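You operate a simulated robot arm through the tools that you are given. There is no shell and no other tool. Be economical: measure what you need, move in short steps, check, and stop when the job is done.

Carry out the task below with a simulated robot arm. There is one attempt and no reset: what you move stays moved.

JOB
Find the heater zone that shows no amps and switch its breaker off.
Fine: press heat off, then turn the heat main off, before the door; shut the door after.

Only the result counts: the job must be done as asked and must still hold three seconds after the hand-in. Knocking over, shifting, dropping, spilling or breaking anything else fails it.

ROBOT AND FRAMES
A 7-joint arm with a fingered hand on a trunk, on a base that drives. Base frame: it is fixed to the floor where the robot stands at the start and does not move with it; the origin is under the middle of the robot, x ahead of it, y to its left, z up. Lengths are in mm, angles in rad, forces in N, time in s.
With the tool pointing down near the work surface it reaches from about 100 to 620 mm from the robot's upright axis, wherever it stands. Its first joint turns from -1.204 to 3.002 rad. Places, roughly: amps knob [700, 0, 1400]; amps meter [700, 0, 1600]; head breaker [800, 0, 900]; heat main switch [700, 0, 1200]; heat off button [700, 200, 1200]; white cabinet [1000, 100, 900]; white cabinet door [700, 100, 700]; zone one breaker [800, 300, 900]; zone three breaker [800, 100, 900]; zone two breaker [800, 200, 900]. Payload 3.4 kg.
The tool frame sits at the grasp point between the pads (the TCP): z along the fingers, y along the line on which they close. The tips reach 25 mm beyond it. Largest opening 88 mm; the body of the gripper starts 29 mm behind the TCP. The gripper is a hand of 5 fingers: y runs from the thumb to the fingers, the wrist lies at [-13, -97, -162] in the tool frame.
Orientation is told as [roll, pitch, yaw] about the base's x, y, z axes, in that order, counted from this pose: with the fingers straight down and the wrist toward the robot, the tool's x, y and z point along [0, 1, 0], [1, 0, 0] and [0, 0, -1] of the base frame.

CONTROLS
- The arm moves only by the tool jog_arm. Its argument "targets" is a list of rows, each an object of numbers (a shift or turn left out is 0): "dx", "dy", "dz": the shift along the tool's x, y, z in mm; "rx", "ry", "rz": the turn, a rotation vector about the tool's x, y, z in rad. In form: [{"dx": .., "dy": .., "dz": .., "rx": .., "ry": .., "rz": ..}, ...]. A call has 1 to 10 rows; each row is the pose to reach, as a shift and turn from the pose commanded when the call began, along the tool's axes at that moment. Each row takes 0.2 s and may step no farther than 50 mm and 0.15 rad from the row before; otherwise, the whole call is refused. A pose out of reach is approached as far as the arm can. The call stops where the force on the tool passes 90 N (or 10 N more than at its start, if that is more) or the arm is blocked; 0.2 s more then pass. In this call time passes only in rows, and 0.2 s behind the last. It gives the time, the measured TCP pose, the force on the tool (base axes), the opening and the grip force at its end, in the units of the frame above (readings bear some noise), with the torque about the TCP (base axes, N m) and any sound that the robot's microphone picked up.
- Cameras (640 x 400 px; columns grow to the right, rows downward): "scene" is now at [141.6, -3.2, 1628.3]; the picture's right is [-0.06, -1.00, -0.00], its down [-0.47, 0.03, -0.88] and it looks along [0.88, -0.05, -0.47] (base axes); focal length 214 px, centre (320, 200). "wrist" rides on the gripper at [59, -79, -105] in the tool frame; the picture's right is [-0.73, 0.32, -0.61], its down [-0.62, -0.68, 0.38] and it looks along [-0.29, 0.66, 0.70] (tool axes); focal length 234 px, centre (320, 200). There is no depth. A picture from a camera that has moved, and an enlarged one, comes with that camera's place and axes in the base frame and with its lens.
- get_image(camera): a new picture of that camera. It takes no simulated time.
- move_column(by): slides the trunk up (or, below 0, down) by that many mm; the arm and the scene camera ride with it, the base frame stays. It gives what a move gives, with no picture.
- steer(legs): drives the robot by 1 to 6 legs, each [ahead, left, turn to the left] in mm, mm and rad, along the robot's own axes; the way and the turn of a leg run together, so that a leg with both is an arc; at most 1500 mm and 3.142 rad a leg. The arm and the cameras ride along, it lands a little off, and it stops where it bumps. It gives what a move gives.
- curl_fingers(index, middle, ring, little, thumb_bend, thumb_turn): sets how far each is bent, from 0 (flat) to 1 (curled in); at 0.3 the hand is open as for a grip, at 0.7 the pads meet at the TCP. One left out holds its place. A second passes; each finger stops where it meets its share of the squeeze, and holds until it gets a number again. It is the only way to open and close the hand. It gives what a move gives, with no picture; readings hold the bend of each and the force on index, middle, ring, little, thumb and palm. thumb_turn goes from beside the hand (0) to across from the fingers (1), as for a grip.
- pan_tilt(pan, tilt): turns the head with the scene camera to pan (to the left, within 1.501 rad either way) and tilt (down, from -0.506 to 1.204), counted from straight ahead of the robot. It gives what a move gives.
- zoom(camera, box): a new picture of the part [left, top, right, bottom] of that camera's present view, enlarged. It takes no simulated time.
- close_job(): hands the job in; it is judged then, once.

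Work in short steps. Places have to be worked out from the pictures, the camera data and where the tool is seen: move nearer, look again, correct. Check each grasp and each placing, and mend what went wrong. You have 120 turns and 82 pictures in all, those below and enlarged ones among them. Open the gripper and draw the arm clear of the work before you hand the job in, unless the task says otherwise; then end with one line.

The tools are called after "Emit:" as a command line: name --argument value ..., lists and objects as JSON in quotes. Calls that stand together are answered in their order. jog_arm: Moves the arm, as the interface text tells. Its arguments: {"type":"object","properties":{"targets":{"type":"array"}},"required":["targets"]} The other tools are called the same way: move_column (by) slides the trunk up or down; curl_fingers (index, middle, ring, little, thumb_bend, thumb_turn) moves the fingers one by one; steer (legs) drives the base; pan_tilt (pan, tilt) turns the head that bears the scene camera; get_image (camera) takes a picture; zoom (camera, box) takes an enlarged picture of a part of a camera's view; close_job () hands the job in.

At the start:

```text
t: 0.0
position: [441.2, -111.5, 1578.0]
tcp_rot: [0.001, 0.0, -0.001]
contact_force: [0.4, -0.1, -0.2]
moment: [0.01, 0.0, 0.02]
opening: 87.3
grasp_force: 0.1
shape: jaw
bend: [0.3, 0.3, 0.3, 0.3, 0.3, 0.98]
finger forces: [0.0, 0.0, 0.0, 0.0, 0.0, 0.0]
trunk travel left (down, up): [-875.0, 65.0]
robot x, y, heading: [0.1, -1.0, 0.004]
head pan, tilt: [-0.058, 0.496]
```

scene: 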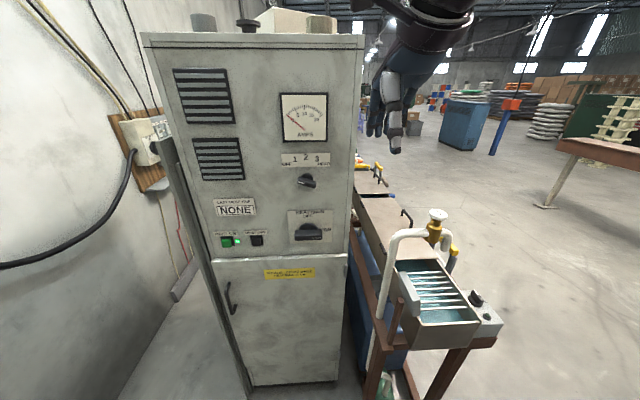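
wrist: 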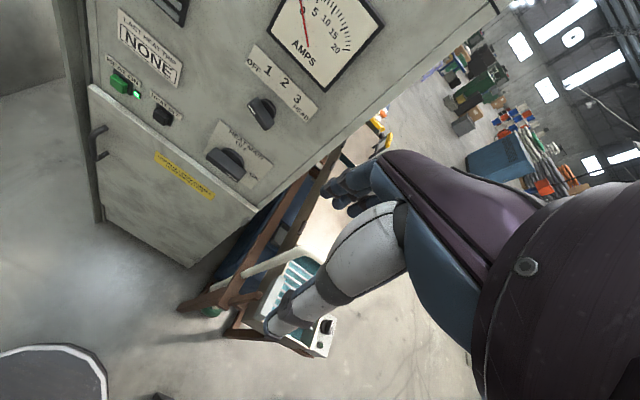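

The cabinet front shows a meter, a selector knob, a heat main and buttons. I zoom in on the details first.

Emit:
zoom --camera "scene" --box '[260, 80, 360, 250]'

Emit:
zoom --camera "scene" --box '[200, 190, 350, 320]'

```text
2.35 times, centred on (310, 165) of scene
camera zoom: at [141.6, -3.2, 1628.3], right [-0.06, -1.0, 0.0], down [-0.47, 0.03, -0.88], along [0.88, -0.05, -0.47], focal length 505 px, centre (344, 282)
```

zoom: 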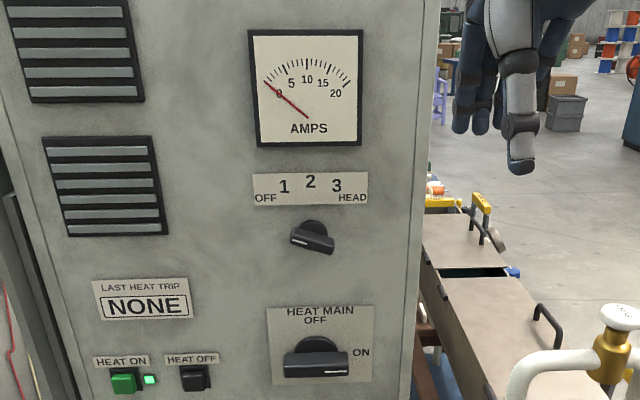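

```text
3.08 times, centred on (275, 255) of scene
camera zoom: at [141.6, -3.2, 1628.3], right [-0.06, -1.0, 0.0], down [-0.47, 0.03, -0.88], along [0.88, -0.05, -0.47], focal length 660 px, centre (458, 31)
```

zoom: 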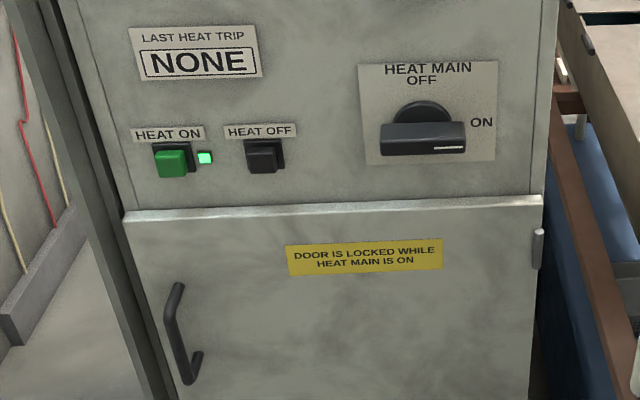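

I check the selector's pointer and the meter needle more closely.

Emit:
zoom --camera "scene" --box '[276, 145, 340, 195]'

Emit:
zoom --camera "wrist" --box '[200, 40, 340, 190]'

```text
8.00 times, centred on (308, 170) of scene
camera zoom: at [141.6, -3.2, 1628.3], right [-0.06, -1.0, 0.0], down [-0.47, 0.03, -0.88], along [0.88, -0.05, -0.47], focal length 1716 px, centre (416, 440)
```

zoom: 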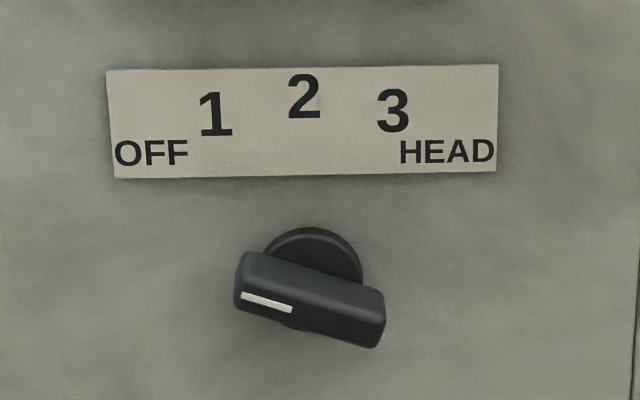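

```text
2.67 times, centred on (270, 115) of wrist
camera zoom: at [364.9, -52.1, 1682.5], right [0.32, -0.73, 0.61], down [-0.68, -0.62, -0.38], along [0.66, -0.29, -0.7], focal length 624 px, centre (453, 427)
```

zoom: 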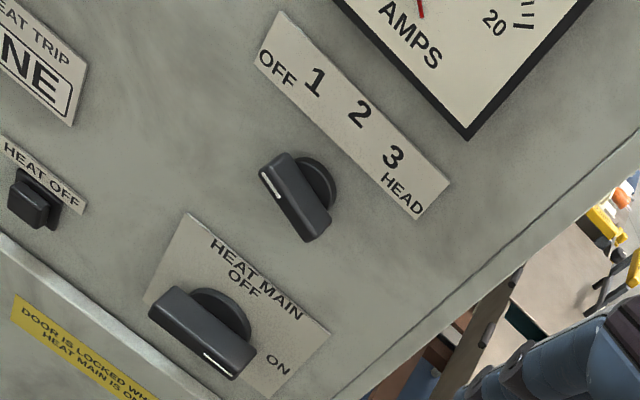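

The pointer has its white mark at left, so the selector is at OFF and the needle is at 0. I lower the trunk and turn the hand so the fingers point ahead, toward the panel.

Emit:
move_column --by -250

Emit:
jog_arm --targets '[{"dy": 5, "rx": -0.15}, {"dy": 10, "rx": -0.3}, {"dy": 15, "rx": -0.45}, {"dy": 20, "rx": -0.6}, {"dy": 25, "rx": -0.75}, {"dy": 30, "rx": -0.9}, {"dy": 35, "rx": -1.05}, {"dy": 40, "rx": -1.2}, {"dy": 45, "rx": -1.35}, {"dy": 50, "rx": -1.5}]'

Emit:
get_image --camera "scene"

Emit:
get_image --camera "wrist"

```text
t: 2.6
position: [442.4, -111.8, 1327.8]
tcp_rot: [0.0, 0.001, -0.001]
contact_force: [0.7, 0.1, 0.1]
moment: [0.0, 0.0, 0.01]
opening: 87.3
grasp_force: 0.0
shape: jaw
bend: [0.3, 0.3, 0.3, 0.3, 0.3, 0.98]
finger forces: [0.1, 0.1, 0.1, 0.1, 0.1, 0.0]
trunk travel left (down, up): [-625.0, 315.0]
robot x, y, heading: [-3.2, -0.5, 0.001]
head pan, tilt: [-0.058, 0.496]
```

```text
t: 4.8
position: [487.0, -113.9, 1326.8]
tcp_rot: [0.011, -1.35, -0.009]
contact_force: [0.3, -0.4, -1.1]
moment: [0.03, -0.06, 0.04]
opening: 87.5
grasp_force: 0.0
shape: jaw
bend: [0.3, 0.3, 0.3, 0.3, 0.3, 0.98]
finger forces: [0.0, 0.0, 0.0, 0.1, 0.0, 0.0]
out of reach, approached as far as the arm can: row 10
trunk travel left (down, up): [-625.0, 315.0]
robot x, y, heading: [0.8, 1.3, -0.002]
head pan, tilt: [-0.058, 0.496]
```

```text
75 pictures are left
camera scene: at [142.9, -5.4, 1378.1], right [-0.06, -1.0, 0.0], down [-0.47, 0.03, -0.88], along [0.88, -0.05, -0.48], focal length 214 px, centre (320, 200)
```

scene: 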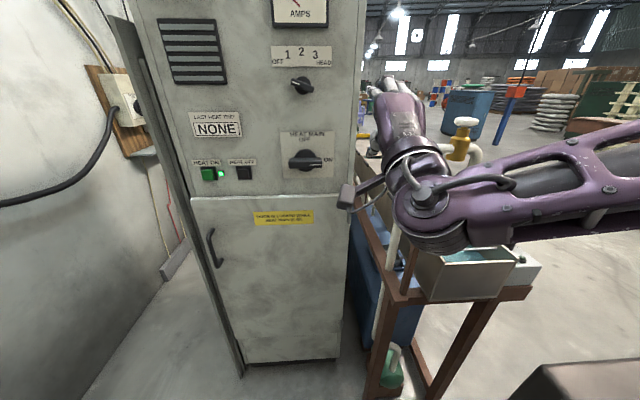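

```text
74 pictures are left
camera wrist: at [370.2, -53.9, 1272.9], right [-0.52, -0.73, 0.45], down [0.23, -0.62, -0.75], along [0.82, -0.29, 0.49], focal length 234 px, centre (320, 200)
```

wrist: 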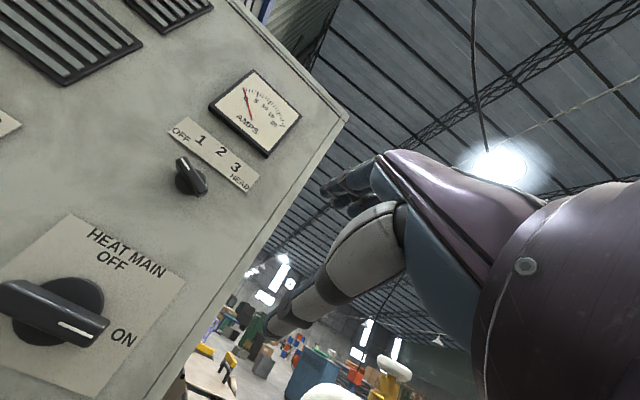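

The hand is now level and on the right of the knob. I move toward a spot in front of the amps knob and read back the pose.

Emit:
jog_arm --targets '[{"dx": 29, "dy": 19, "dz": 21}, {"dx": 58, "dy": 38, "dz": 42}, {"dx": 87, "dy": 57, "dz": 63}, {"dx": 116, "dy": 75, "dz": 85}]'

Emit:
get_image --camera "scene"

Emit:
get_image --camera "wrist"

```text
t: 5.8
position: [590.8, 6.7, 1380.8]
tcp_rot: [-0.006, -1.347, 0.004]
contact_force: [-0.9, 0.7, 0.6]
moment: [-0.01, -0.01, 0.0]
opening: 88.0
grasp_force: 0.0
shape: jaw
bend: [0.3, 0.3, 0.3, 0.3, 0.3, 0.98]
finger forces: [0.0, 0.0, 0.0, 0.1, 0.0, 0.0]
trunk travel left (down, up): [-625.0, 315.0]
robot x, y, heading: [-0.4, 1.4, -0.001]
head pan, tilt: [-0.058, 0.496]
```

```text
73 pictures are left
camera scene: at [143.7, -1.6, 1378.0], right [-0.06, -1.0, 0.0], down [-0.48, 0.03, -0.88], along [0.88, -0.05, -0.48], focal length 214 px, centre (320, 200)
```

scene: 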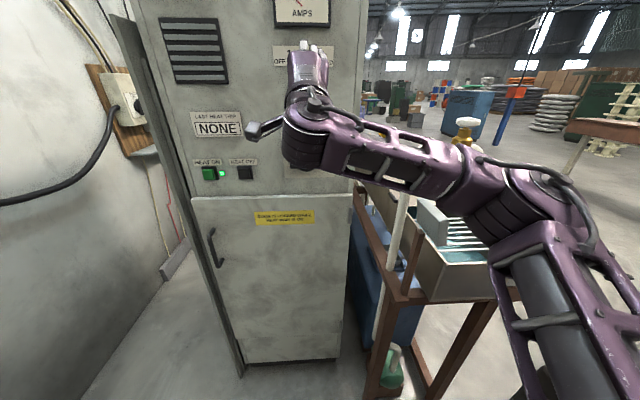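

```text
72 pictures are left
camera wrist: at [472.7, 66.0, 1327.3], right [-0.52, -0.72, 0.45], down [0.22, -0.62, -0.75], along [0.82, -0.29, 0.49], focal length 234 px, centre (320, 200)
```

wrist: 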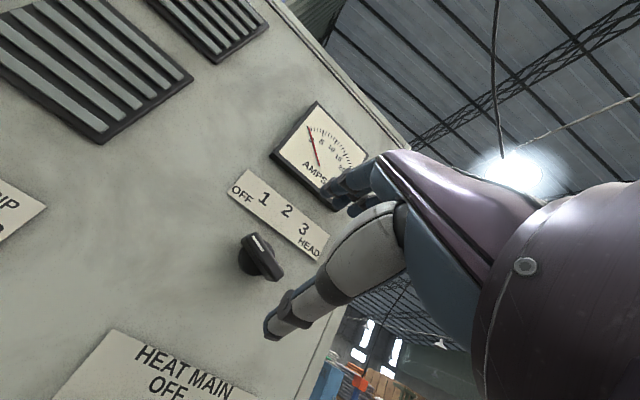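

Triangulating the two scene views and the wrist view puts the knob bar at about [730, 2, 1374]. I level the hand fully and roll it clockwise to test how far it can roll.

Emit:
jog_arm --targets '[{"rx": -0.11}, {"rx": -0.22}]'

Emit:
jog_arm --targets '[{"rz": 0.15}, {"rz": 0.3}, {"rz": 0.45}, {"rz": 0.6}, {"rz": 0.75}, {"rz": 0.9}, {"rz": 1.05}, {"rz": 1.2}, {"rz": 1.35}, {"rz": 1.5}]'

```text
t: 6.4
position: [587.9, 5.0, 1382.4]
tcp_rot: [0.518, -1.571, -0.517]
contact_force: [-0.7, 1.5, 0.9]
moment: [-0.02, 0.0, -0.05]
opening: 88.1
grasp_force: 0.1
shape: jaw
bend: [0.3, 0.3, 0.3, 0.3, 0.3, 0.98]
finger forces: [0.1, 0.1, 0.1, 0.1, 0.1, 0.0]
trunk travel left (down, up): [-625.0, 315.0]
robot x, y, heading: [-0.2, -1.9, -0.002]
head pan, tilt: [-0.058, 0.496]
```

```text
t: 8.6
position: [639.6, -37.7, 1376.2]
tcp_rot: [1.577, -0.072, -1.566]
contact_force: [0.2, 0.4, 0.2]
moment: [0.01, -0.03, -0.01]
opening: 87.9
grasp_force: 0.0
shape: jaw
bend: [0.3, 0.3, 0.3, 0.3, 0.3, 0.98]
finger forces: [0.0, 0.0, 0.0, 0.0, 0.0, 0.0]
out of reach, approached as far as the arm can: row 8, 9, 10
trunk travel left (down, up): [-625.0, 315.0]
robot x, y, heading: [-1.2, 3.8, 0.002]
head pan, tilt: [-0.058, 0.496]
```

Roll to 1.5 works, limited only by the arm being too near the robot. I move ahead a little and roll on, to find the roll limit.

Emit:
jog_arm --targets '[{"dz": 45}, {"dz": 60, "rz": 0.15}, {"dz": 60, "rz": 0.3}, {"dz": 60, "rz": 0.45}, {"dz": 60, "rz": 0.6}, {"dz": 60, "rz": 0.75}, {"dz": 60, "rz": 0.9}, {"dz": 60, "rz": 1.05}, {"dz": 60, "rz": 1.2}, {"dz": 60, "rz": 1.3}]'

Emit:
get_image --camera "wrist"

Emit:
get_image --camera "scene"

```text
t: 10.8
position: [676.7, -50.3, 1375.8]
tcp_rot: [1.563, 1.194, -1.578]
contact_force: [0.7, 0.6, -0.2]
moment: [-0.01, 0.0, 0.02]
opening: 88.0
grasp_force: 0.0
shape: jaw
bend: [0.3, 0.3, 0.3, 0.3, 0.3, 0.98]
finger forces: [0.0, 0.0, 0.1, 0.0, 0.1, 0.0]
out of reach, approached as far as the arm can: row 4, 5, 6, 7, 8, 9, 10
trunk travel left (down, up): [-625.0, 315.0]
robot x, y, heading: [-0.5, 2.7, -0.002]
head pan, tilt: [-0.058, 0.496]
```

```text
71 pictures are left
camera wrist: at [573.2, -75.6, 1470.4], right [-0.61, 0.56, -0.56], down [0.38, 0.83, 0.4], along [0.69, 0.03, -0.72], focal length 234 px, centre (320, 200)
```

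wrist: 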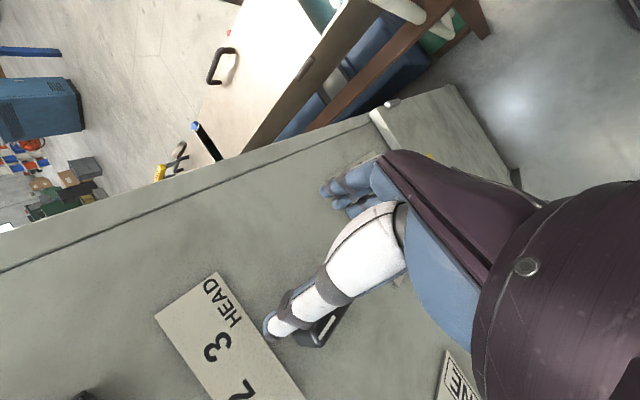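

```text
70 pictures are left
camera scene: at [143.2, -2.3, 1378.1], right [-0.06, -1.0, 0.0], down [-0.48, 0.03, -0.88], along [0.88, -0.05, -0.48], focal length 214 px, centre (320, 200)
```

scene: 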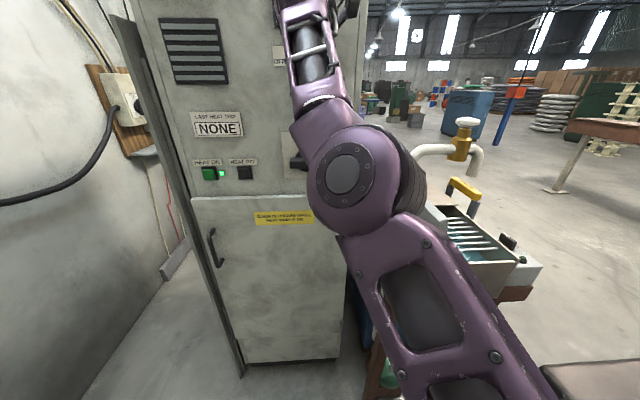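

Rolling works to 2.77; the drift says I need the target farther out and more to the right. I back up 50 mm and shift 60 mm left.

Emit:
steer --legs '[[-50, 0, 0], [0, 60, 0]]'

Emit:
pan_tilt --pan -0.1 --tilt 0.05

Emit:
jog_arm --targets '[{"rz": -0.15}, {"rz": -0.3}, {"rz": -0.45}, {"rz": -0.6}, {"rz": -0.75}, {"rz": -0.9}, {"rz": -1.05}, {"rz": -1.2}, {"rz": -1.35}, {"rz": -1.5}]'

Emit:
jog_arm --targets '[{"rz": -0.15}, {"rz": -0.3}, {"rz": -0.45}, {"rz": -0.6}, {"rz": -0.75}, {"rz": -0.9}]'

Emit:
get_image --camera "wrist"

Emit:
get_image --camera "scene"

```text
t: 12.3
position: [623.1, 9.3, 1376.2]
tcp_rot: [1.568, 1.196, -1.574]
contact_force: [-0.6, -0.1, 0.8]
moment: [-0.04, 0.01, 0.01]
opening: 88.1
grasp_force: 0.0
shape: jaw
bend: [0.3, 0.3, 0.3, 0.3, 0.3, 0.98]
finger forces: [0.0, 0.0, 0.0, 0.0, 0.0, 0.0]
trunk travel left (down, up): [-625.0, 315.0]
robot x, y, heading: [-51.4, 60.1, -0.001]
head pan, tilt: [-0.058, 0.496]
```

```text
t: 13.2
position: [623.3, 7.6, 1375.2]
tcp_rot: [1.569, 1.194, -1.575]
contact_force: [-0.3, -0.8, 0.2]
moment: [0.02, -0.02, 0.01]
opening: 88.0
grasp_force: 0.1
shape: jaw
bend: [0.3, 0.3, 0.3, 0.3, 0.3, 0.98]
finger forces: [0.1, 0.0, 0.0, 0.0, 0.0, 0.1]
trunk travel left (down, up): [-625.0, 315.0]
robot x, y, heading: [-51.4, 59.8, 0.0]
head pan, tilt: [-0.099, 0.051]
```

```text
t: 15.4
position: [624.7, 8.1, 1375.7]
tcp_rot: [1.571, -0.308, -1.571]
contact_force: [-0.1, 0.8, -0.4]
moment: [-0.03, 0.02, 0.03]
opening: 88.2
grasp_force: 0.0
shape: jaw
bend: [0.3, 0.3, 0.3, 0.3, 0.3, 0.98]
finger forces: [0.0, 0.0, 0.1, 0.0, 0.0, 0.1]
out of reach, approached as far as the arm can: row 2, 3, 4, 5, 6
trunk travel left (down, up): [-625.0, 315.0]
robot x, y, heading: [-54.7, 54.5, -0.002]
head pan, tilt: [-0.099, 0.051]
```

```text
t: 16.8
position: [623.3, 8.2, 1376.4]
tcp_rot: [1.568, -1.204, -1.569]
contact_force: [0.0, -0.4, 0.3]
moment: [-0.01, -0.02, -0.06]
opening: 88.2
grasp_force: 0.1
shape: jaw
bend: [0.3, 0.3, 0.3, 0.3, 0.3, 0.98]
finger forces: [0.0, 0.0, 0.1, 0.1, 0.1, 0.1]
trunk travel left (down, up): [-625.0, 315.0]
robot x, y, heading: [-51.9, 62.1, 0.002]
head pan, tilt: [-0.099, 0.051]
```

```text
69 pictures are left
camera wrist: at [521.1, 90.6, 1323.1], right [-0.61, -0.79, 0.04], down [0.38, -0.34, -0.86], along [0.7, -0.51, 0.51], focal length 234 px, centre (320, 200)
```

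wrist: 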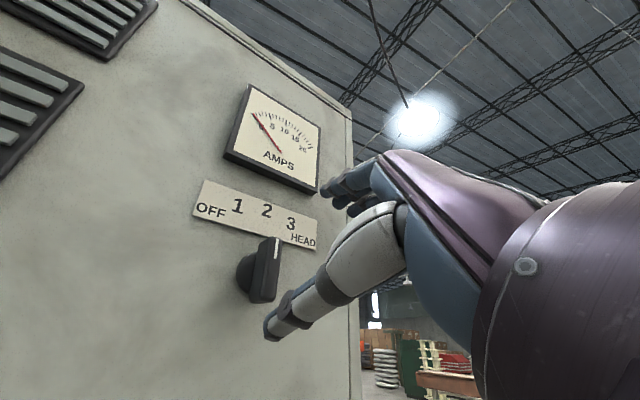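

```text
68 pictures are left
camera scene: at [91.1, 52.1, 1419.4], right [-0.1, -0.99, 0.0], down [-0.05, 0.01, -1.0], along [0.99, -0.1, -0.05], focal length 214 px, centre (320, 200)
```

scene: 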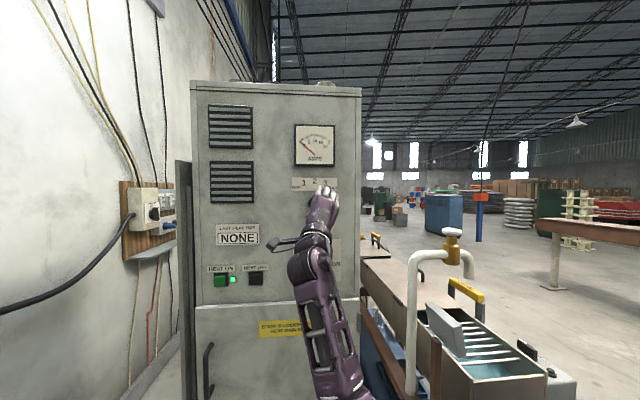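

The hand stands about 100 mm short of the knob with the fingers above and thumb below the bar, rolled to match. I advance in careful steps.

Emit:
jog_arm --targets '[{"dz": 30, "dx": -5}, {"dz": 60, "dx": -6}, {"dz": 78, "dx": -6}]'

Emit:
get_image --camera "wrist"

Emit:
zoom --camera "scene" --box '[270, 110, 370, 230]'

```text
t: 17.6
position: [701.7, 2.1, 1374.0]
tcp_rot: [1.567, -1.204, -1.568]
contact_force: [0.3, 0.0, 1.6]
moment: [-0.03, -0.01, -0.03]
opening: 87.9
grasp_force: 0.1
shape: jaw
bend: [0.3, 0.3, 0.3, 0.3, 0.3, 0.98]
finger forces: [0.1, 0.1, 0.0, 0.0, 0.0, 0.0]
trunk travel left (down, up): [-625.0, 315.0]
robot x, y, heading: [-51.2, 62.9, -0.003]
head pan, tilt: [-0.099, 0.051]
```

```text
67 pictures are left
camera wrist: at [599.2, 85.2, 1321.8], right [-0.61, -0.79, 0.04], down [0.38, -0.34, -0.86], along [0.7, -0.51, 0.51], focal length 234 px, centre (320, 200)
```

wrist: 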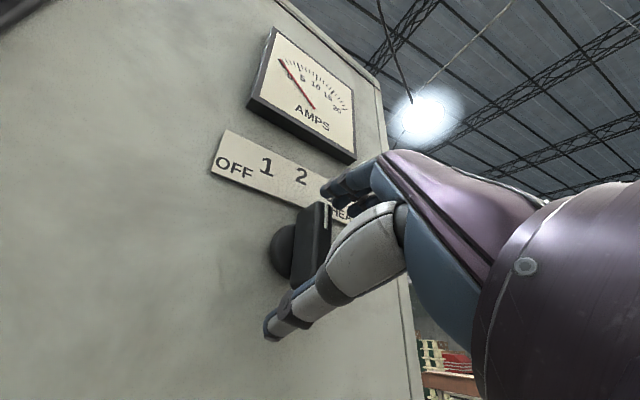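

```text
3.33 times, centred on (320, 170) of scene
camera zoom: at [91.1, 52.3, 1419.4], right [-0.1, -0.99, 0.0], down [-0.05, 0.01, -1.0], along [0.99, -0.1, -0.05], focal length 715 px, centre (320, 300)
```

zoom: 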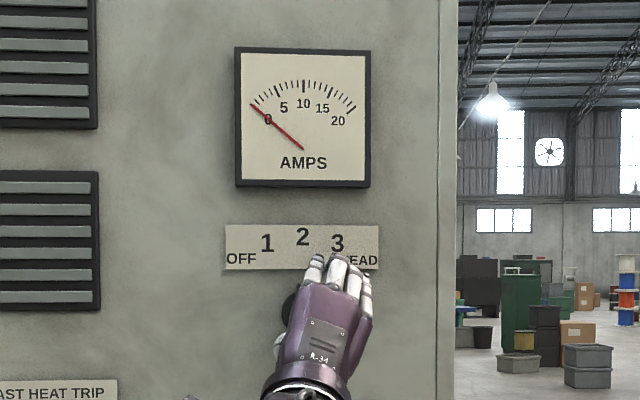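

The bar lies between thumb and fingers. I go 12 mm further in and close the hand gently.

Emit:
jog_arm --targets '[{"dz": 6}, {"dz": 12}]'

Emit:
curl_fingers --index 0.65 --middle 0.65 --ring 0.65 --little 0.65 --thumb_bend 0.65

Emit:
get_image --camera "wrist"

```text
t: 18.2
position: [713.5, 1.8, 1374.2]
tcp_rot: [1.567, -1.204, -1.567]
contact_force: [-0.2, -0.9, 0.2]
moment: [0.0, -0.01, 0.0]
opening: 87.9
grasp_force: 0.2
shape: jaw
bend: [0.3, 0.3, 0.3, 0.3, 0.3, 0.98]
finger forces: [0.0, 0.1, 0.0, 0.0, 0.0, 0.1]
trunk travel left (down, up): [-625.0, 315.0]
robot x, y, heading: [-52.7, 60.5, 0.001]
head pan, tilt: [-0.099, 0.051]
```

```text
t: 19.2
position: [712.4, 0.2, 1375.6]
tcp_rot: [1.574, -1.203, -1.575]
contact_force: [6.0, -2.8, 16.2]
moment: [-0.01, 0.01, -0.03]
opening: 38.2
grasp_force: 13.1
shape: fingers
bend: [0.47, 0.59, 0.65, 0.65, 0.57, 0.97]
finger forces: [15.4, 5.3, 0.0, 0.0, 5.7, 0.0]
trunk travel left (down, up): [-625.0, 315.0]
robot x, y, heading: [-50.4, 59.7, 0.001]
head pan, tilt: [-0.099, 0.051]
```

```text
65 pictures are left
camera wrist: at [608.8, 84.2, 1323.2], right [-0.61, -0.79, 0.04], down [0.38, -0.34, -0.86], along [0.69, -0.51, 0.51], focal length 234 px, centre (320, 200)
```

wrist: 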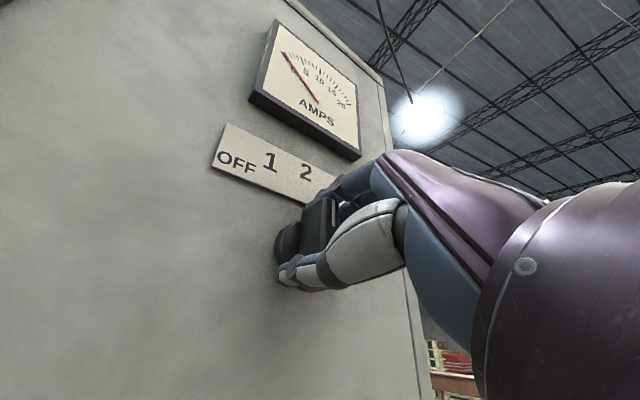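

The bar is gripped by index and thumb. I turn clockwise 0.6 rad and look.

Emit:
jog_arm --targets '[{"rz": 0.12}, {"rz": 0.24}, {"rz": 0.36}, {"rz": 0.48}, {"rz": 0.6}]'

Emit:
get_image --camera "wrist"

Emit:
zoom --camera "scene" --box '[270, 110, 370, 230]'

```text
t: 20.4
position: [692.8, -16.6, 1361.6]
tcp_rot: [1.561, -0.609, -1.565]
contact_force: [-0.4, 2.3, 0.3]
moment: [-0.01, 0.03, 0.09]
opening: 13.2
grasp_force: 1.5
shape: fingers
bend: [0.65, 0.65, 0.65, 0.65, 0.62, 0.97]
finger forces: [0.0, 0.0, 0.0, 0.0, 2.6, 0.0]
out of reach, approached as far as the arm can: row 3, 4, 5
trunk travel left (down, up): [-625.0, 315.0]
robot x, y, heading: [-53.0, 60.2, 0.0]
head pan, tilt: [-0.099, 0.051]
```

```text
64 pictures are left
camera wrist: at [589.5, 82.8, 1366.2], right [-0.61, -0.68, -0.41], down [0.38, 0.2, -0.9], along [0.7, -0.71, 0.13], focal length 234 px, centre (320, 200)
```

wrist: 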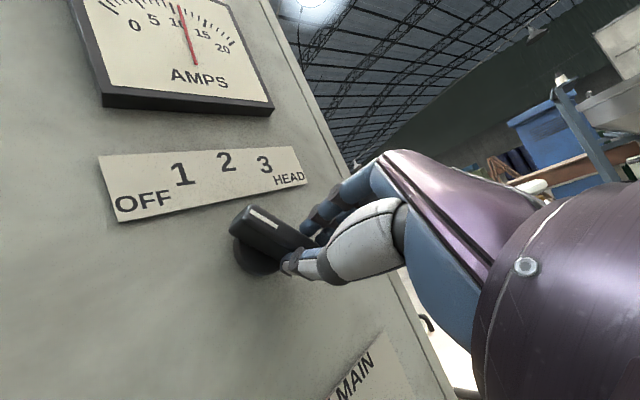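

```text
3.33 times, centred on (320, 170) of scene
camera zoom: at [91.7, 52.5, 1418.8], right [-0.1, -0.99, 0.0], down [-0.05, 0.01, -1.0], along [0.99, -0.1, -0.05], focal length 715 px, centre (320, 300)
```

zoom: 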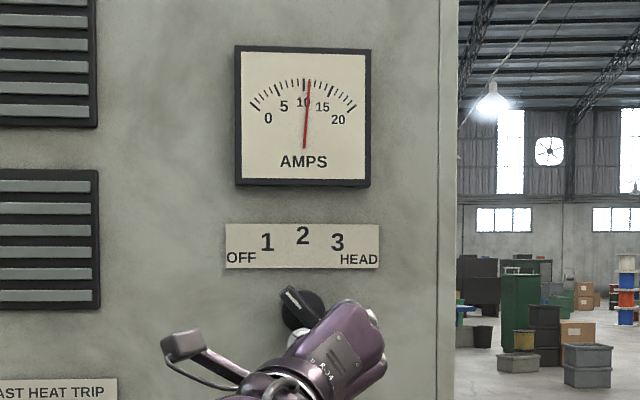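

The knob went to 1 and the meter shows about 11 A, so zone one is live. The grip slipped off at the reach limit, so I retreat and will nudge the knob on with a pinched index/thumb tip.

Emit:
jog_arm --targets '[{"dz": -40}, {"dz": -70, "rz": -0.1}, {"dz": -70, "rz": -0.25}, {"dz": -70, "rz": -0.4}, {"dz": -70, "rz": -0.55}, {"dz": -70, "rz": -0.7}, {"dz": -70, "rz": -0.85}, {"dz": -70, "rz": -0.97}]'

Emit:
curl_fingers --index 0.68 --middle 1 --ring 1 --little 1 --thumb_bend 0.68

Emit:
get_image --camera "wrist"

Emit:
zoom --camera "scene" --box '[270, 110, 370, 230]'

```text
t: 22.2
position: [620.8, -15.0, 1365.8]
tcp_rot: [-1.226, -1.565, 1.226]
contact_force: [-0.1, -0.3, -0.2]
moment: [0.02, 0.0, -0.01]
opening: 9.1
grasp_force: 0.1
shape: fingers
bend: [0.65, 0.65, 0.65, 0.65, 0.65, 0.97]
finger forces: [0.0, 0.1, 0.1, 0.0, 0.0, 0.0]
trunk travel left (down, up): [-625.0, 315.0]
robot x, y, heading: [-48.4, 59.0, -0.002]
head pan, tilt: [-0.099, 0.051]
```

```text
t: 23.2
position: [620.7, -14.9, 1366.3]
tcp_rot: [-1.11, -1.568, 1.11]
contact_force: [-0.6, 0.2, 0.8]
moment: [0.02, 0.0, -0.02]
opening: 3.3
grasp_force: 0.1
shape: fingers
bend: [0.68, 1.0, 1.0, 1.0, 0.68, 0.97]
finger forces: [0.0, 0.0, 0.1, 0.0, 0.1, 0.0]
trunk travel left (down, up): [-625.0, 315.0]
robot x, y, heading: [-49.6, 61.9, 0.006]
head pan, tilt: [-0.099, 0.051]
```

```text
62 pictures are left
camera wrist: at [517.8, 44.1, 1287.6], right [-0.61, -0.72, 0.33], down [0.38, -0.63, -0.68], along [0.7, -0.29, 0.66], focal length 234 px, centre (320, 200)
```

wrist: 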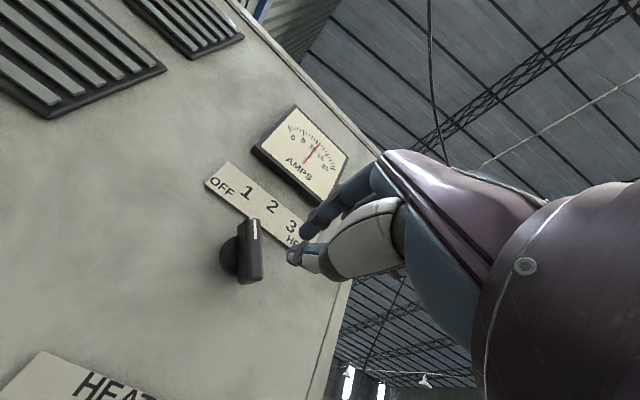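

```text
3.33 times, centred on (320, 170) of scene
camera zoom: at [91.0, 52.6, 1419.4], right [-0.1, -0.99, 0.0], down [-0.05, 0.01, -1.0], along [0.99, -0.1, -0.05], focal length 715 px, centre (320, 300)
```

zoom: 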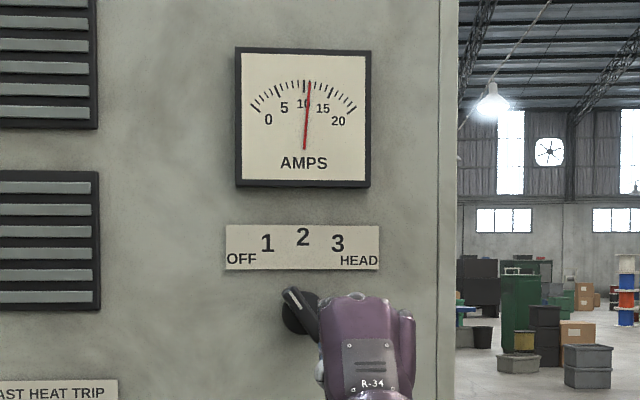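

The pinch tip sits right of the knob and the knob centre is about [y 3, z 1376]. I go in to the right of the bar's lower end, at TCP about [710, -40, 1352].

Emit:
jog_arm --targets '[{"dx": -27, "dy": -14, "dz": 10}, {"dx": -27, "dy": -14, "dz": 45}, {"dx": -27, "dy": -14, "dz": 80}, {"dx": -27, "dy": -14, "dz": 91}]'

Emit:
get_image --camera "wrist"

```text
t: 24.2
position: [712.5, -41.4, 1353.0]
tcp_rot: [-1.313, -1.567, 1.311]
contact_force: [0.2, 0.0, -0.1]
moment: [0.02, 0.0, -0.02]
opening: 2.9
grasp_force: 0.1
shape: fingers
bend: [0.68, 1.0, 1.0, 1.0, 0.68, 0.97]
finger forces: [0.0, 0.1, 0.1, 0.0, 0.0, 0.1]
trunk travel left (down, up): [-625.0, 315.0]
robot x, y, heading: [-52.2, 56.9, -0.003]
head pan, tilt: [-0.099, 0.051]
```

```text
60 pictures are left
camera wrist: at [608.5, 18.1, 1274.4], right [-0.61, -0.72, 0.33], down [0.38, -0.63, -0.68], along [0.7, -0.29, 0.66], focal length 234 px, centre (320, 200)
```

wrist: 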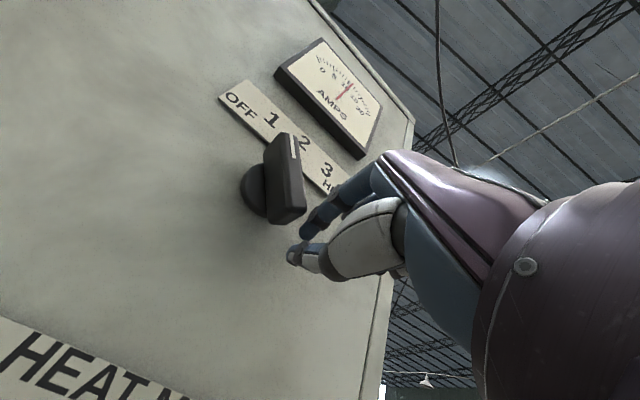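

The tip is just right of the bar's lower end. I push left 24 mm.

Emit:
jog_arm --targets '[{"dx": 8}, {"dx": 16}, {"dx": 24}]'

Emit:
zoom --camera "scene" --box '[270, 110, 370, 230]'

Emit:
get_image --camera "wrist"

```text
t: 25.0
position: [712.5, -20.1, 1352.4]
tcp_rot: [-0.769, -1.568, 0.768]
contact_force: [-0.8, -2.9, -1.3]
moment: [0.01, 0.02, -0.01]
opening: 0.0
grasp_force: 1.5
shape: fingers
bend: [0.7, 1.0, 1.0, 1.0, 0.68, 0.97]
finger forces: [3.3, 0.1, 0.0, 0.0, 0.0, 0.1]
trunk travel left (down, up): [-625.0, 315.0]
robot x, y, heading: [-51.3, 58.5, -0.002]
head pan, tilt: [-0.099, 0.051]
```

```text
3.33 times, centred on (320, 170) of scene
camera zoom: at [91.2, 51.7, 1419.3], right [-0.1, -0.99, 0.0], down [-0.05, 0.01, -1.0], along [0.99, -0.1, -0.05], focal length 715 px, centre (320, 300)
```

zoom: 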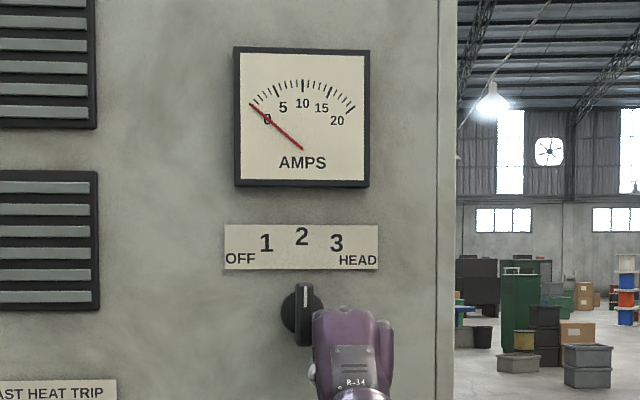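

```text
58 pictures are left
camera wrist: at [608.4, 39.7, 1273.0], right [-0.61, -0.72, 0.33], down [0.38, -0.63, -0.68], along [0.7, -0.29, 0.66], focal length 234 px, centre (320, 200)
```

wrist: 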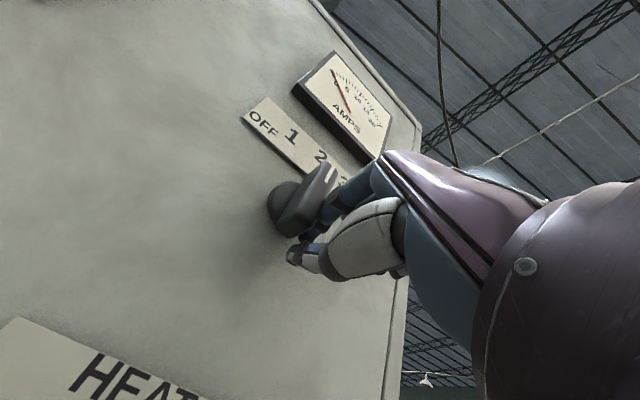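

At 2 the meter reads 0. I check 3 as well by pushing on 18 mm.

Emit:
jog_arm --targets '[{"dx": 6}, {"dx": 12}, {"dx": 19}]'

Emit:
zoom --camera "scene" --box '[270, 110, 370, 230]'

```text
t: 25.8
position: [711.9, -5.2, 1349.3]
tcp_rot: [0.323, -1.567, -0.33]
contact_force: [-11.9, -13.2, -19.6]
moment: [0.11, -0.37, 0.12]
opening: 0.0
grasp_force: 13.3
shape: fingers
bend: [0.7, 1.0, 1.0, 1.0, 0.66, 0.97]
finger forces: [21.5, 4.7, 0.0, 0.1, 0.0, 0.0]
trunk travel left (down, up): [-625.0, 315.0]
robot x, y, heading: [-52.1, 59.0, -0.001]
head pan, tilt: [-0.099, 0.051]
```

```text
3.33 times, centred on (320, 170) of scene
camera zoom: at [90.6, 45.8, 1419.0], right [-0.1, -0.99, -0.01], down [-0.05, 0.01, -1.0], along [0.99, -0.1, -0.05], focal length 715 px, centre (320, 300)
```

zoom: 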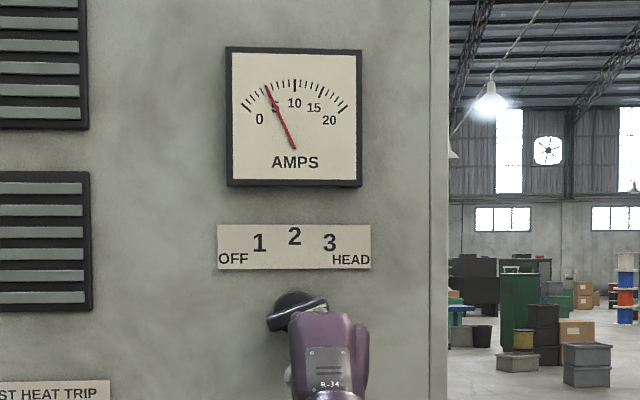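

It jumped to HEAD (about 5 A). I back off down-right and push the pointer end up from below one notch to read 3.

Emit:
jog_arm --targets '[{"dx": -10, "dy": -15}, {"dx": -22, "dy": -15}, {"dx": -26, "dy": 0}, {"dx": -26, "dy": 8}, {"dx": -26, "dy": 14}]'

Emit:
zoom --camera "scene" --box '[270, 110, 370, 230]'

```text
t: 27.0
position: [712.0, -27.7, 1365.6]
tcp_rot: [-0.716, -1.568, 0.716]
contact_force: [-1.7, -2.8, -2.3]
moment: [0.01, -0.02, -0.02]
opening: 0.0
grasp_force: 2.2
shape: fingers
bend: [0.7, 1.0, 1.0, 1.0, 0.68, 0.97]
finger forces: [3.3, 0.0, 0.0, 0.0, 0.0, 0.0]
trunk travel left (down, up): [-625.0, 315.0]
robot x, y, heading: [-53.9, 59.9, -0.002]
head pan, tilt: [-0.099, 0.051]
```

```text
3.33 times, centred on (320, 170) of scene
camera zoom: at [90.9, 51.5, 1419.4], right [-0.1, -0.99, 0.0], down [-0.05, 0.01, -1.0], along [0.99, -0.1, -0.05], focal length 715 px, centre (320, 300)
```

zoom: 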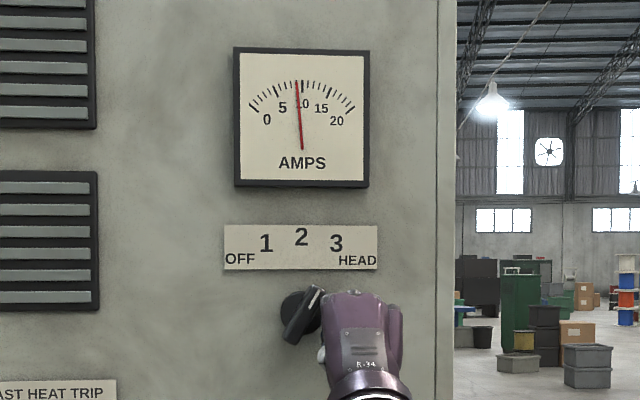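

Zone 3 shows about 9.5 A, so zone two is the dead one. I retreat, lower the trunk, and shift left toward the HEAT OFF button, judged near [745, 181, 1148].

Emit:
jog_arm --targets '[{"dy": -5, "dx": -5}, {"dz": -40, "dy": -5, "dx": -5}, {"dz": -75, "dy": -5, "dx": -5}]'

Emit:
move_column --by -210

Emit:
steer --legs '[[0, 120, 0]]'

Emit:
get_image --camera "scene"

Emit:
get_image --camera "wrist"

```text
t: 27.8
position: [637.7, -28.7, 1363.5]
tcp_rot: [-1.031, -1.566, 1.03]
contact_force: [-0.4, 0.0, 0.5]
moment: [0.02, -0.01, 0.01]
opening: 2.7
grasp_force: 0.0
shape: fingers
bend: [0.68, 1.0, 1.0, 1.0, 0.68, 0.97]
finger forces: [0.0, 0.0, 0.0, 0.0, 0.0, 0.0]
trunk travel left (down, up): [-625.0, 315.0]
robot x, y, heading: [-51.6, 61.4, -0.004]
head pan, tilt: [-0.099, 0.051]
```

```text
t: 30.0
position: [637.4, -28.9, 1152.9]
tcp_rot: [-1.156, -1.567, 1.155]
contact_force: [0.0, -1.0, 0.7]
moment: [0.0, 0.01, 0.01]
opening: 2.6
grasp_force: 0.1
shape: fingers
bend: [0.68, 1.0, 1.0, 1.0, 0.68, 0.97]
finger forces: [0.0, 0.0, 0.0, 0.0, 0.0, 0.0]
trunk travel left (down, up): [-415.0, 525.0]
robot x, y, heading: [-53.9, 61.0, -0.002]
head pan, tilt: [-0.099, 0.051]
```

```text
t: 31.3
position: [638.5, 90.9, 1152.7]
tcp_rot: [-1.224, -1.565, 1.222]
contact_force: [-0.6, 1.3, 0.2]
moment: [-0.02, 0.05, 0.0]
opening: 2.4
grasp_force: 0.1
shape: fingers
bend: [0.68, 1.0, 1.0, 1.0, 0.68, 0.97]
finger forces: [0.0, 0.0, 0.0, 0.0, 0.0, 0.0]
trunk travel left (down, up): [-415.0, 525.0]
robot x, y, heading: [-48.3, 177.0, 0.0]
head pan, tilt: [-0.099, 0.051]
```

```text
55 pictures are left
camera scene: at [91.1, 172.6, 1209.4], right [-0.1, -0.99, 0.0], down [-0.05, 0.0, -1.0], along [0.99, -0.1, -0.05], focal length 214 px, centre (320, 200)
```

scene: 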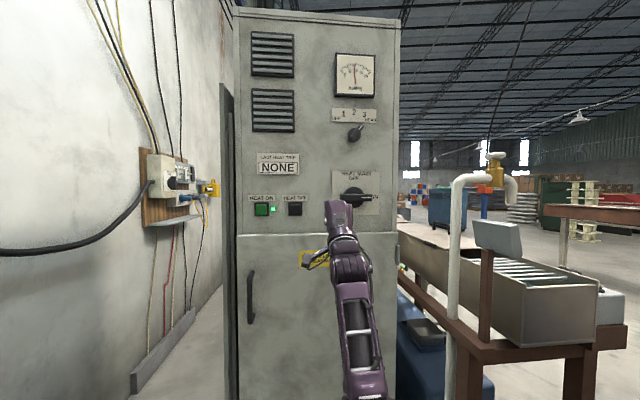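

```text
54 pictures are left
camera wrist: at [534.7, 149.7, 1074.3], right [-0.61, -0.72, 0.33], down [0.38, -0.63, -0.68], along [0.7, -0.29, 0.66], focal length 234 px, centre (320, 200)
```

wrist: 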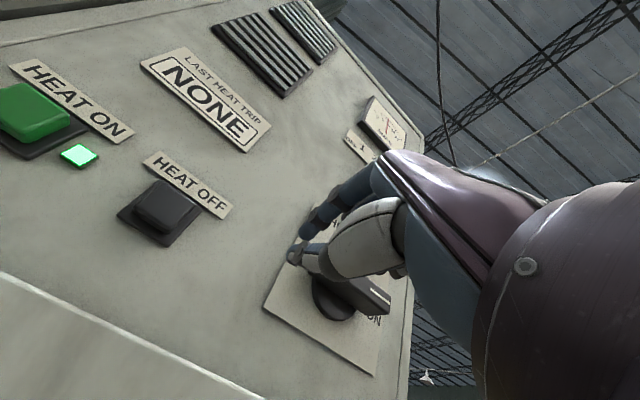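

Both cameras put the HEAT OFF button at about [740, 182, 1151]. I move left 91 mm and forward to just short of it.

Emit:
jog_arm --targets '[{"dx": 45}, {"dx": 91}, {"dx": 91, "dz": 30}, {"dx": 91, "dz": 55}]'

Emit:
get_image --camera "wrist"

Emit:
zoom --camera "scene" --box '[240, 160, 380, 250]'

```text
t: 32.3
position: [685.4, 184.1, 1153.1]
tcp_rot: [-0.442, -1.565, 0.444]
contact_force: [-0.6, -0.3, 0.5]
moment: [0.01, 0.01, 0.01]
opening: 2.5
grasp_force: 0.1
shape: fingers
bend: [0.68, 1.0, 1.0, 1.0, 0.68, 0.97]
finger forces: [0.0, 0.0, 0.0, 0.1, 0.1, 0.0]
out of reach, approached as far as the arm can: row 4
trunk travel left (down, up): [-415.0, 525.0]
robot x, y, heading: [-51.4, 175.1, 0.001]
head pan, tilt: [-0.099, 0.051]
```

```text
53 pictures are left
camera wrist: at [581.6, 242.0, 1074.8], right [-0.6, -0.73, 0.33], down [0.38, -0.63, -0.68], along [0.7, -0.29, 0.65], focal length 234 px, centre (320, 200)
```

wrist: 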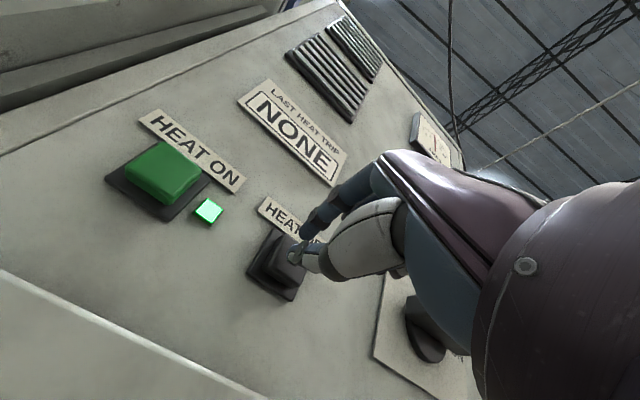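

```text
4.44 times, centred on (310, 205) of scene
camera zoom: at [91.1, 171.3, 1209.4], right [-0.1, -0.99, 0.0], down [-0.05, 0.01, -1.0], along [0.99, -0.1, -0.05], focal length 953 px, centre (364, 178)
```

zoom: 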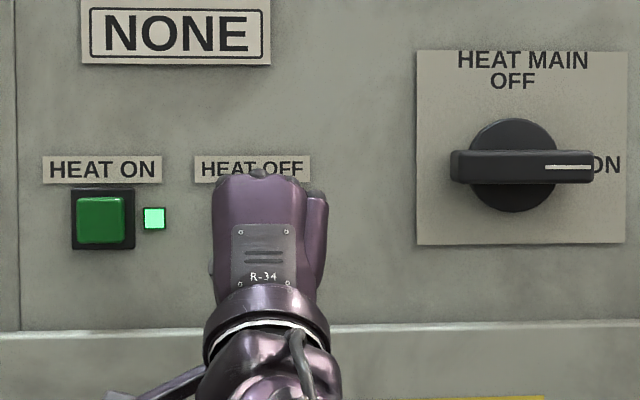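

Aligned with the button but at arm's reach limit. I pull the hand back 40 mm, drive ahead 60 mm, then press by jog.

Emit:
jog_arm --targets '[{"dz": -25}, {"dz": -48}]'

Emit:
steer --legs '[[60, 0, 0]]'

```text
t: 32.9
position: [637.4, 183.6, 1153.4]
tcp_rot: [-1.216, -1.567, 1.216]
contact_force: [-0.4, 1.0, 0.4]
moment: [0.02, -0.01, 0.01]
opening: 2.8
grasp_force: 0.1
shape: fingers
bend: [0.68, 1.0, 1.0, 1.0, 0.68, 0.97]
finger forces: [0.0, 0.1, 0.0, 0.0, 0.0, 0.0]
trunk travel left (down, up): [-415.0, 525.0]
robot x, y, heading: [-53.6, 182.1, -0.004]
head pan, tilt: [-0.099, 0.051]
```

```text
t: 33.8
position: [699.2, 183.2, 1151.8]
tcp_rot: [-0.875, -1.567, 0.875]
contact_force: [-0.7, 0.0, 0.2]
moment: [-0.01, -0.03, -0.01]
opening: 2.8
grasp_force: 0.1
shape: fingers
bend: [0.68, 1.0, 1.0, 1.0, 0.68, 0.97]
finger forces: [0.0, 0.0, 0.0, 0.0, 0.0, 0.0]
trunk travel left (down, up): [-415.0, 525.0]
robot x, y, heading: [8.4, 179.6, -0.002]
head pan, tilt: [-0.099, 0.051]
heard: click
```

A click was heard, though the force now is zero. I check the light.

Emit:
get_image --camera "wrist"

```text
51 pictures are left
camera wrist: at [595.1, 241.7, 1073.6], right [-0.61, -0.72, 0.33], down [0.38, -0.63, -0.68], along [0.7, -0.29, 0.66], focal length 234 px, centre (320, 200)
```

wrist: 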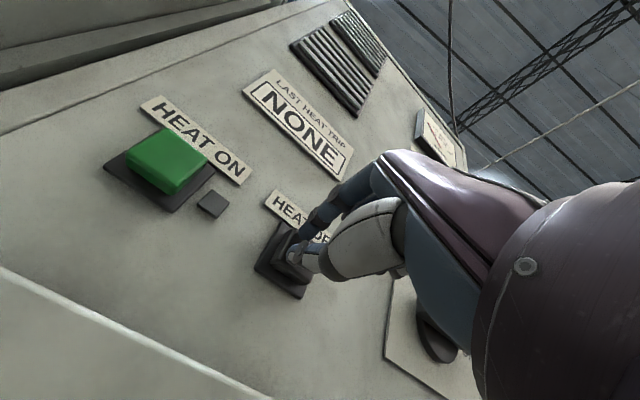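

The light is out: heat is off. Next I retract and drive to the heat main, knob centre at about [735, 4, 1185] with the pointer at right (ON).

Emit:
jog_arm --targets '[{"dz": -40}]'

Emit:
steer --legs '[[-40, 0, 0], [0, -155, 0]]'

Emit:
zoom --camera "scene" --box '[220, 120, 380, 280]'

Emit:
get_image --camera "wrist"

```text
t: 34.2
position: [658.4, 183.0, 1154.1]
tcp_rot: [-1.227, -1.567, 1.227]
contact_force: [-0.1, -0.1, -0.3]
moment: [-0.02, -0.02, 0.0]
opening: 2.6
grasp_force: 0.1
shape: fingers
bend: [0.68, 1.0, 1.0, 1.0, 0.68, 0.97]
finger forces: [0.0, 0.0, 0.1, 0.1, 0.1, 0.0]
trunk travel left (down, up): [-415.0, 525.0]
robot x, y, heading: [9.0, 177.4, -0.001]
head pan, tilt: [-0.099, 0.051]
```

```text
t: 36.1
position: [619.5, 27.4, 1153.2]
tcp_rot: [-0.954, -1.568, 0.953]
contact_force: [-1.2, 0.8, -0.4]
moment: [0.01, -0.02, 0.02]
opening: 2.5
grasp_force: 0.0
shape: fingers
bend: [0.68, 1.0, 1.0, 1.0, 0.68, 0.97]
finger forces: [0.0, 0.0, 0.0, 0.1, 0.1, 0.0]
trunk travel left (down, up): [-415.0, 525.0]
robot x, y, heading: [-30.3, 23.3, -0.002]
head pan, tilt: [-0.099, 0.051]
```

```text
2.50 times, centred on (300, 200) of scene
camera zoom: at [110.3, 15.4, 1209.4], right [-0.1, -0.99, 0.0], down [-0.05, 0.01, -1.0], along [0.99, -0.1, -0.05], focal length 536 px, centre (370, 200)
```

zoom: 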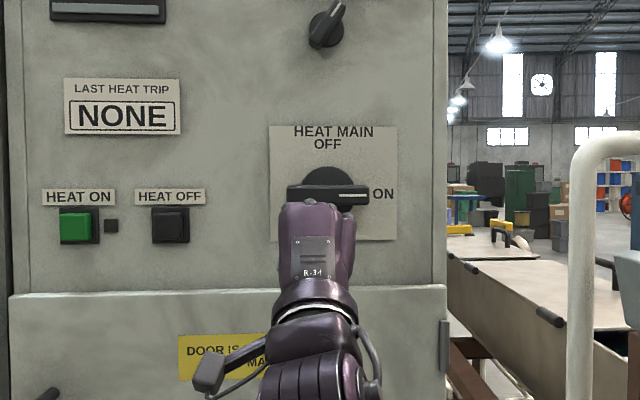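

```text
49 pictures are left
camera wrist: at [515.2, 86.1, 1074.8], right [-0.61, -0.73, 0.33], down [0.38, -0.63, -0.68], along [0.7, -0.29, 0.66], focal length 234 px, centre (320, 200)
```

wrist: 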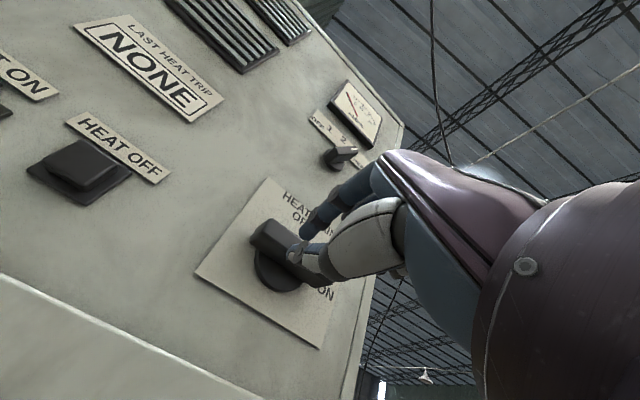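

I move to below-right of the pointer end (TCP y -36, z 1150) and go in to x≈697, then look.

Emit:
jog_arm --targets '[{"dx": -32, "dy": -3}, {"dx": -64, "dy": -3}, {"dx": -64, "dy": -3, "dz": 40}, {"dx": -64, "dy": -3, "dz": 77}]'

Emit:
get_image --camera "wrist"

Emit:
zoom --camera "scene" --box '[260, 140, 380, 240]'

```text
t: 37.1
position: [695.6, -34.1, 1150.6]
tcp_rot: [-1.095, -1.568, 1.094]
contact_force: [1.4, 0.3, -0.4]
moment: [-0.01, 0.0, 0.0]
opening: 2.6
grasp_force: 0.0
shape: fingers
bend: [0.68, 1.0, 1.0, 1.0, 0.68, 0.97]
finger forces: [0.1, 0.1, 0.1, 0.1, 0.1, 0.0]
trunk travel left (down, up): [-415.0, 525.0]
robot x, y, heading: [-32.3, 20.8, -0.002]
head pan, tilt: [-0.099, 0.051]
```

```text
48 pictures are left
camera wrist: at [591.2, 24.9, 1071.8], right [-0.61, -0.72, 0.33], down [0.38, -0.63, -0.68], along [0.7, -0.29, 0.66], focal length 234 px, centre (320, 200)
```

wrist: 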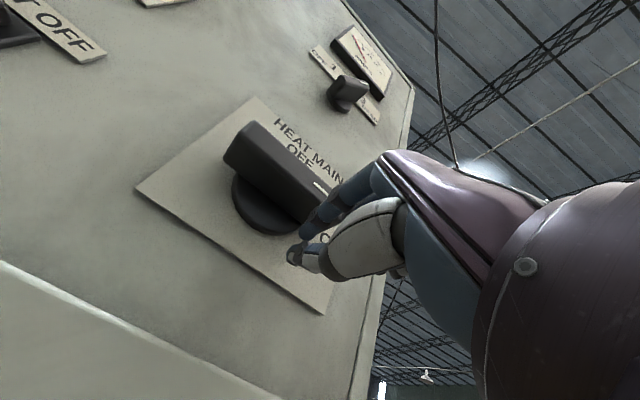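

```text
4.00 times, centred on (320, 190) of scene
camera zoom: at [110.5, 16.4, 1209.3], right [-0.1, -0.99, 0.0], down [-0.05, 0.01, -1.0], along [0.99, -0.1, -0.05], focal length 858 px, centre (320, 240)
```

zoom: 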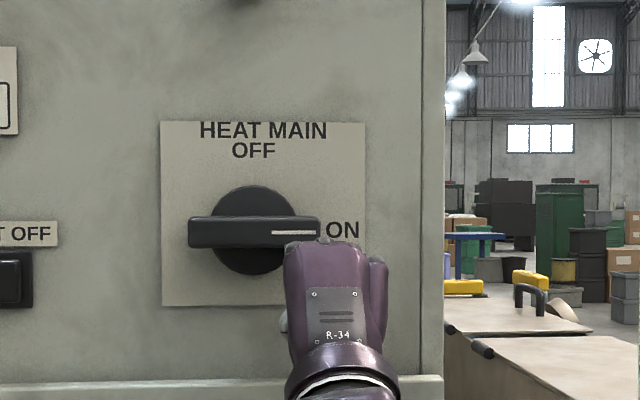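

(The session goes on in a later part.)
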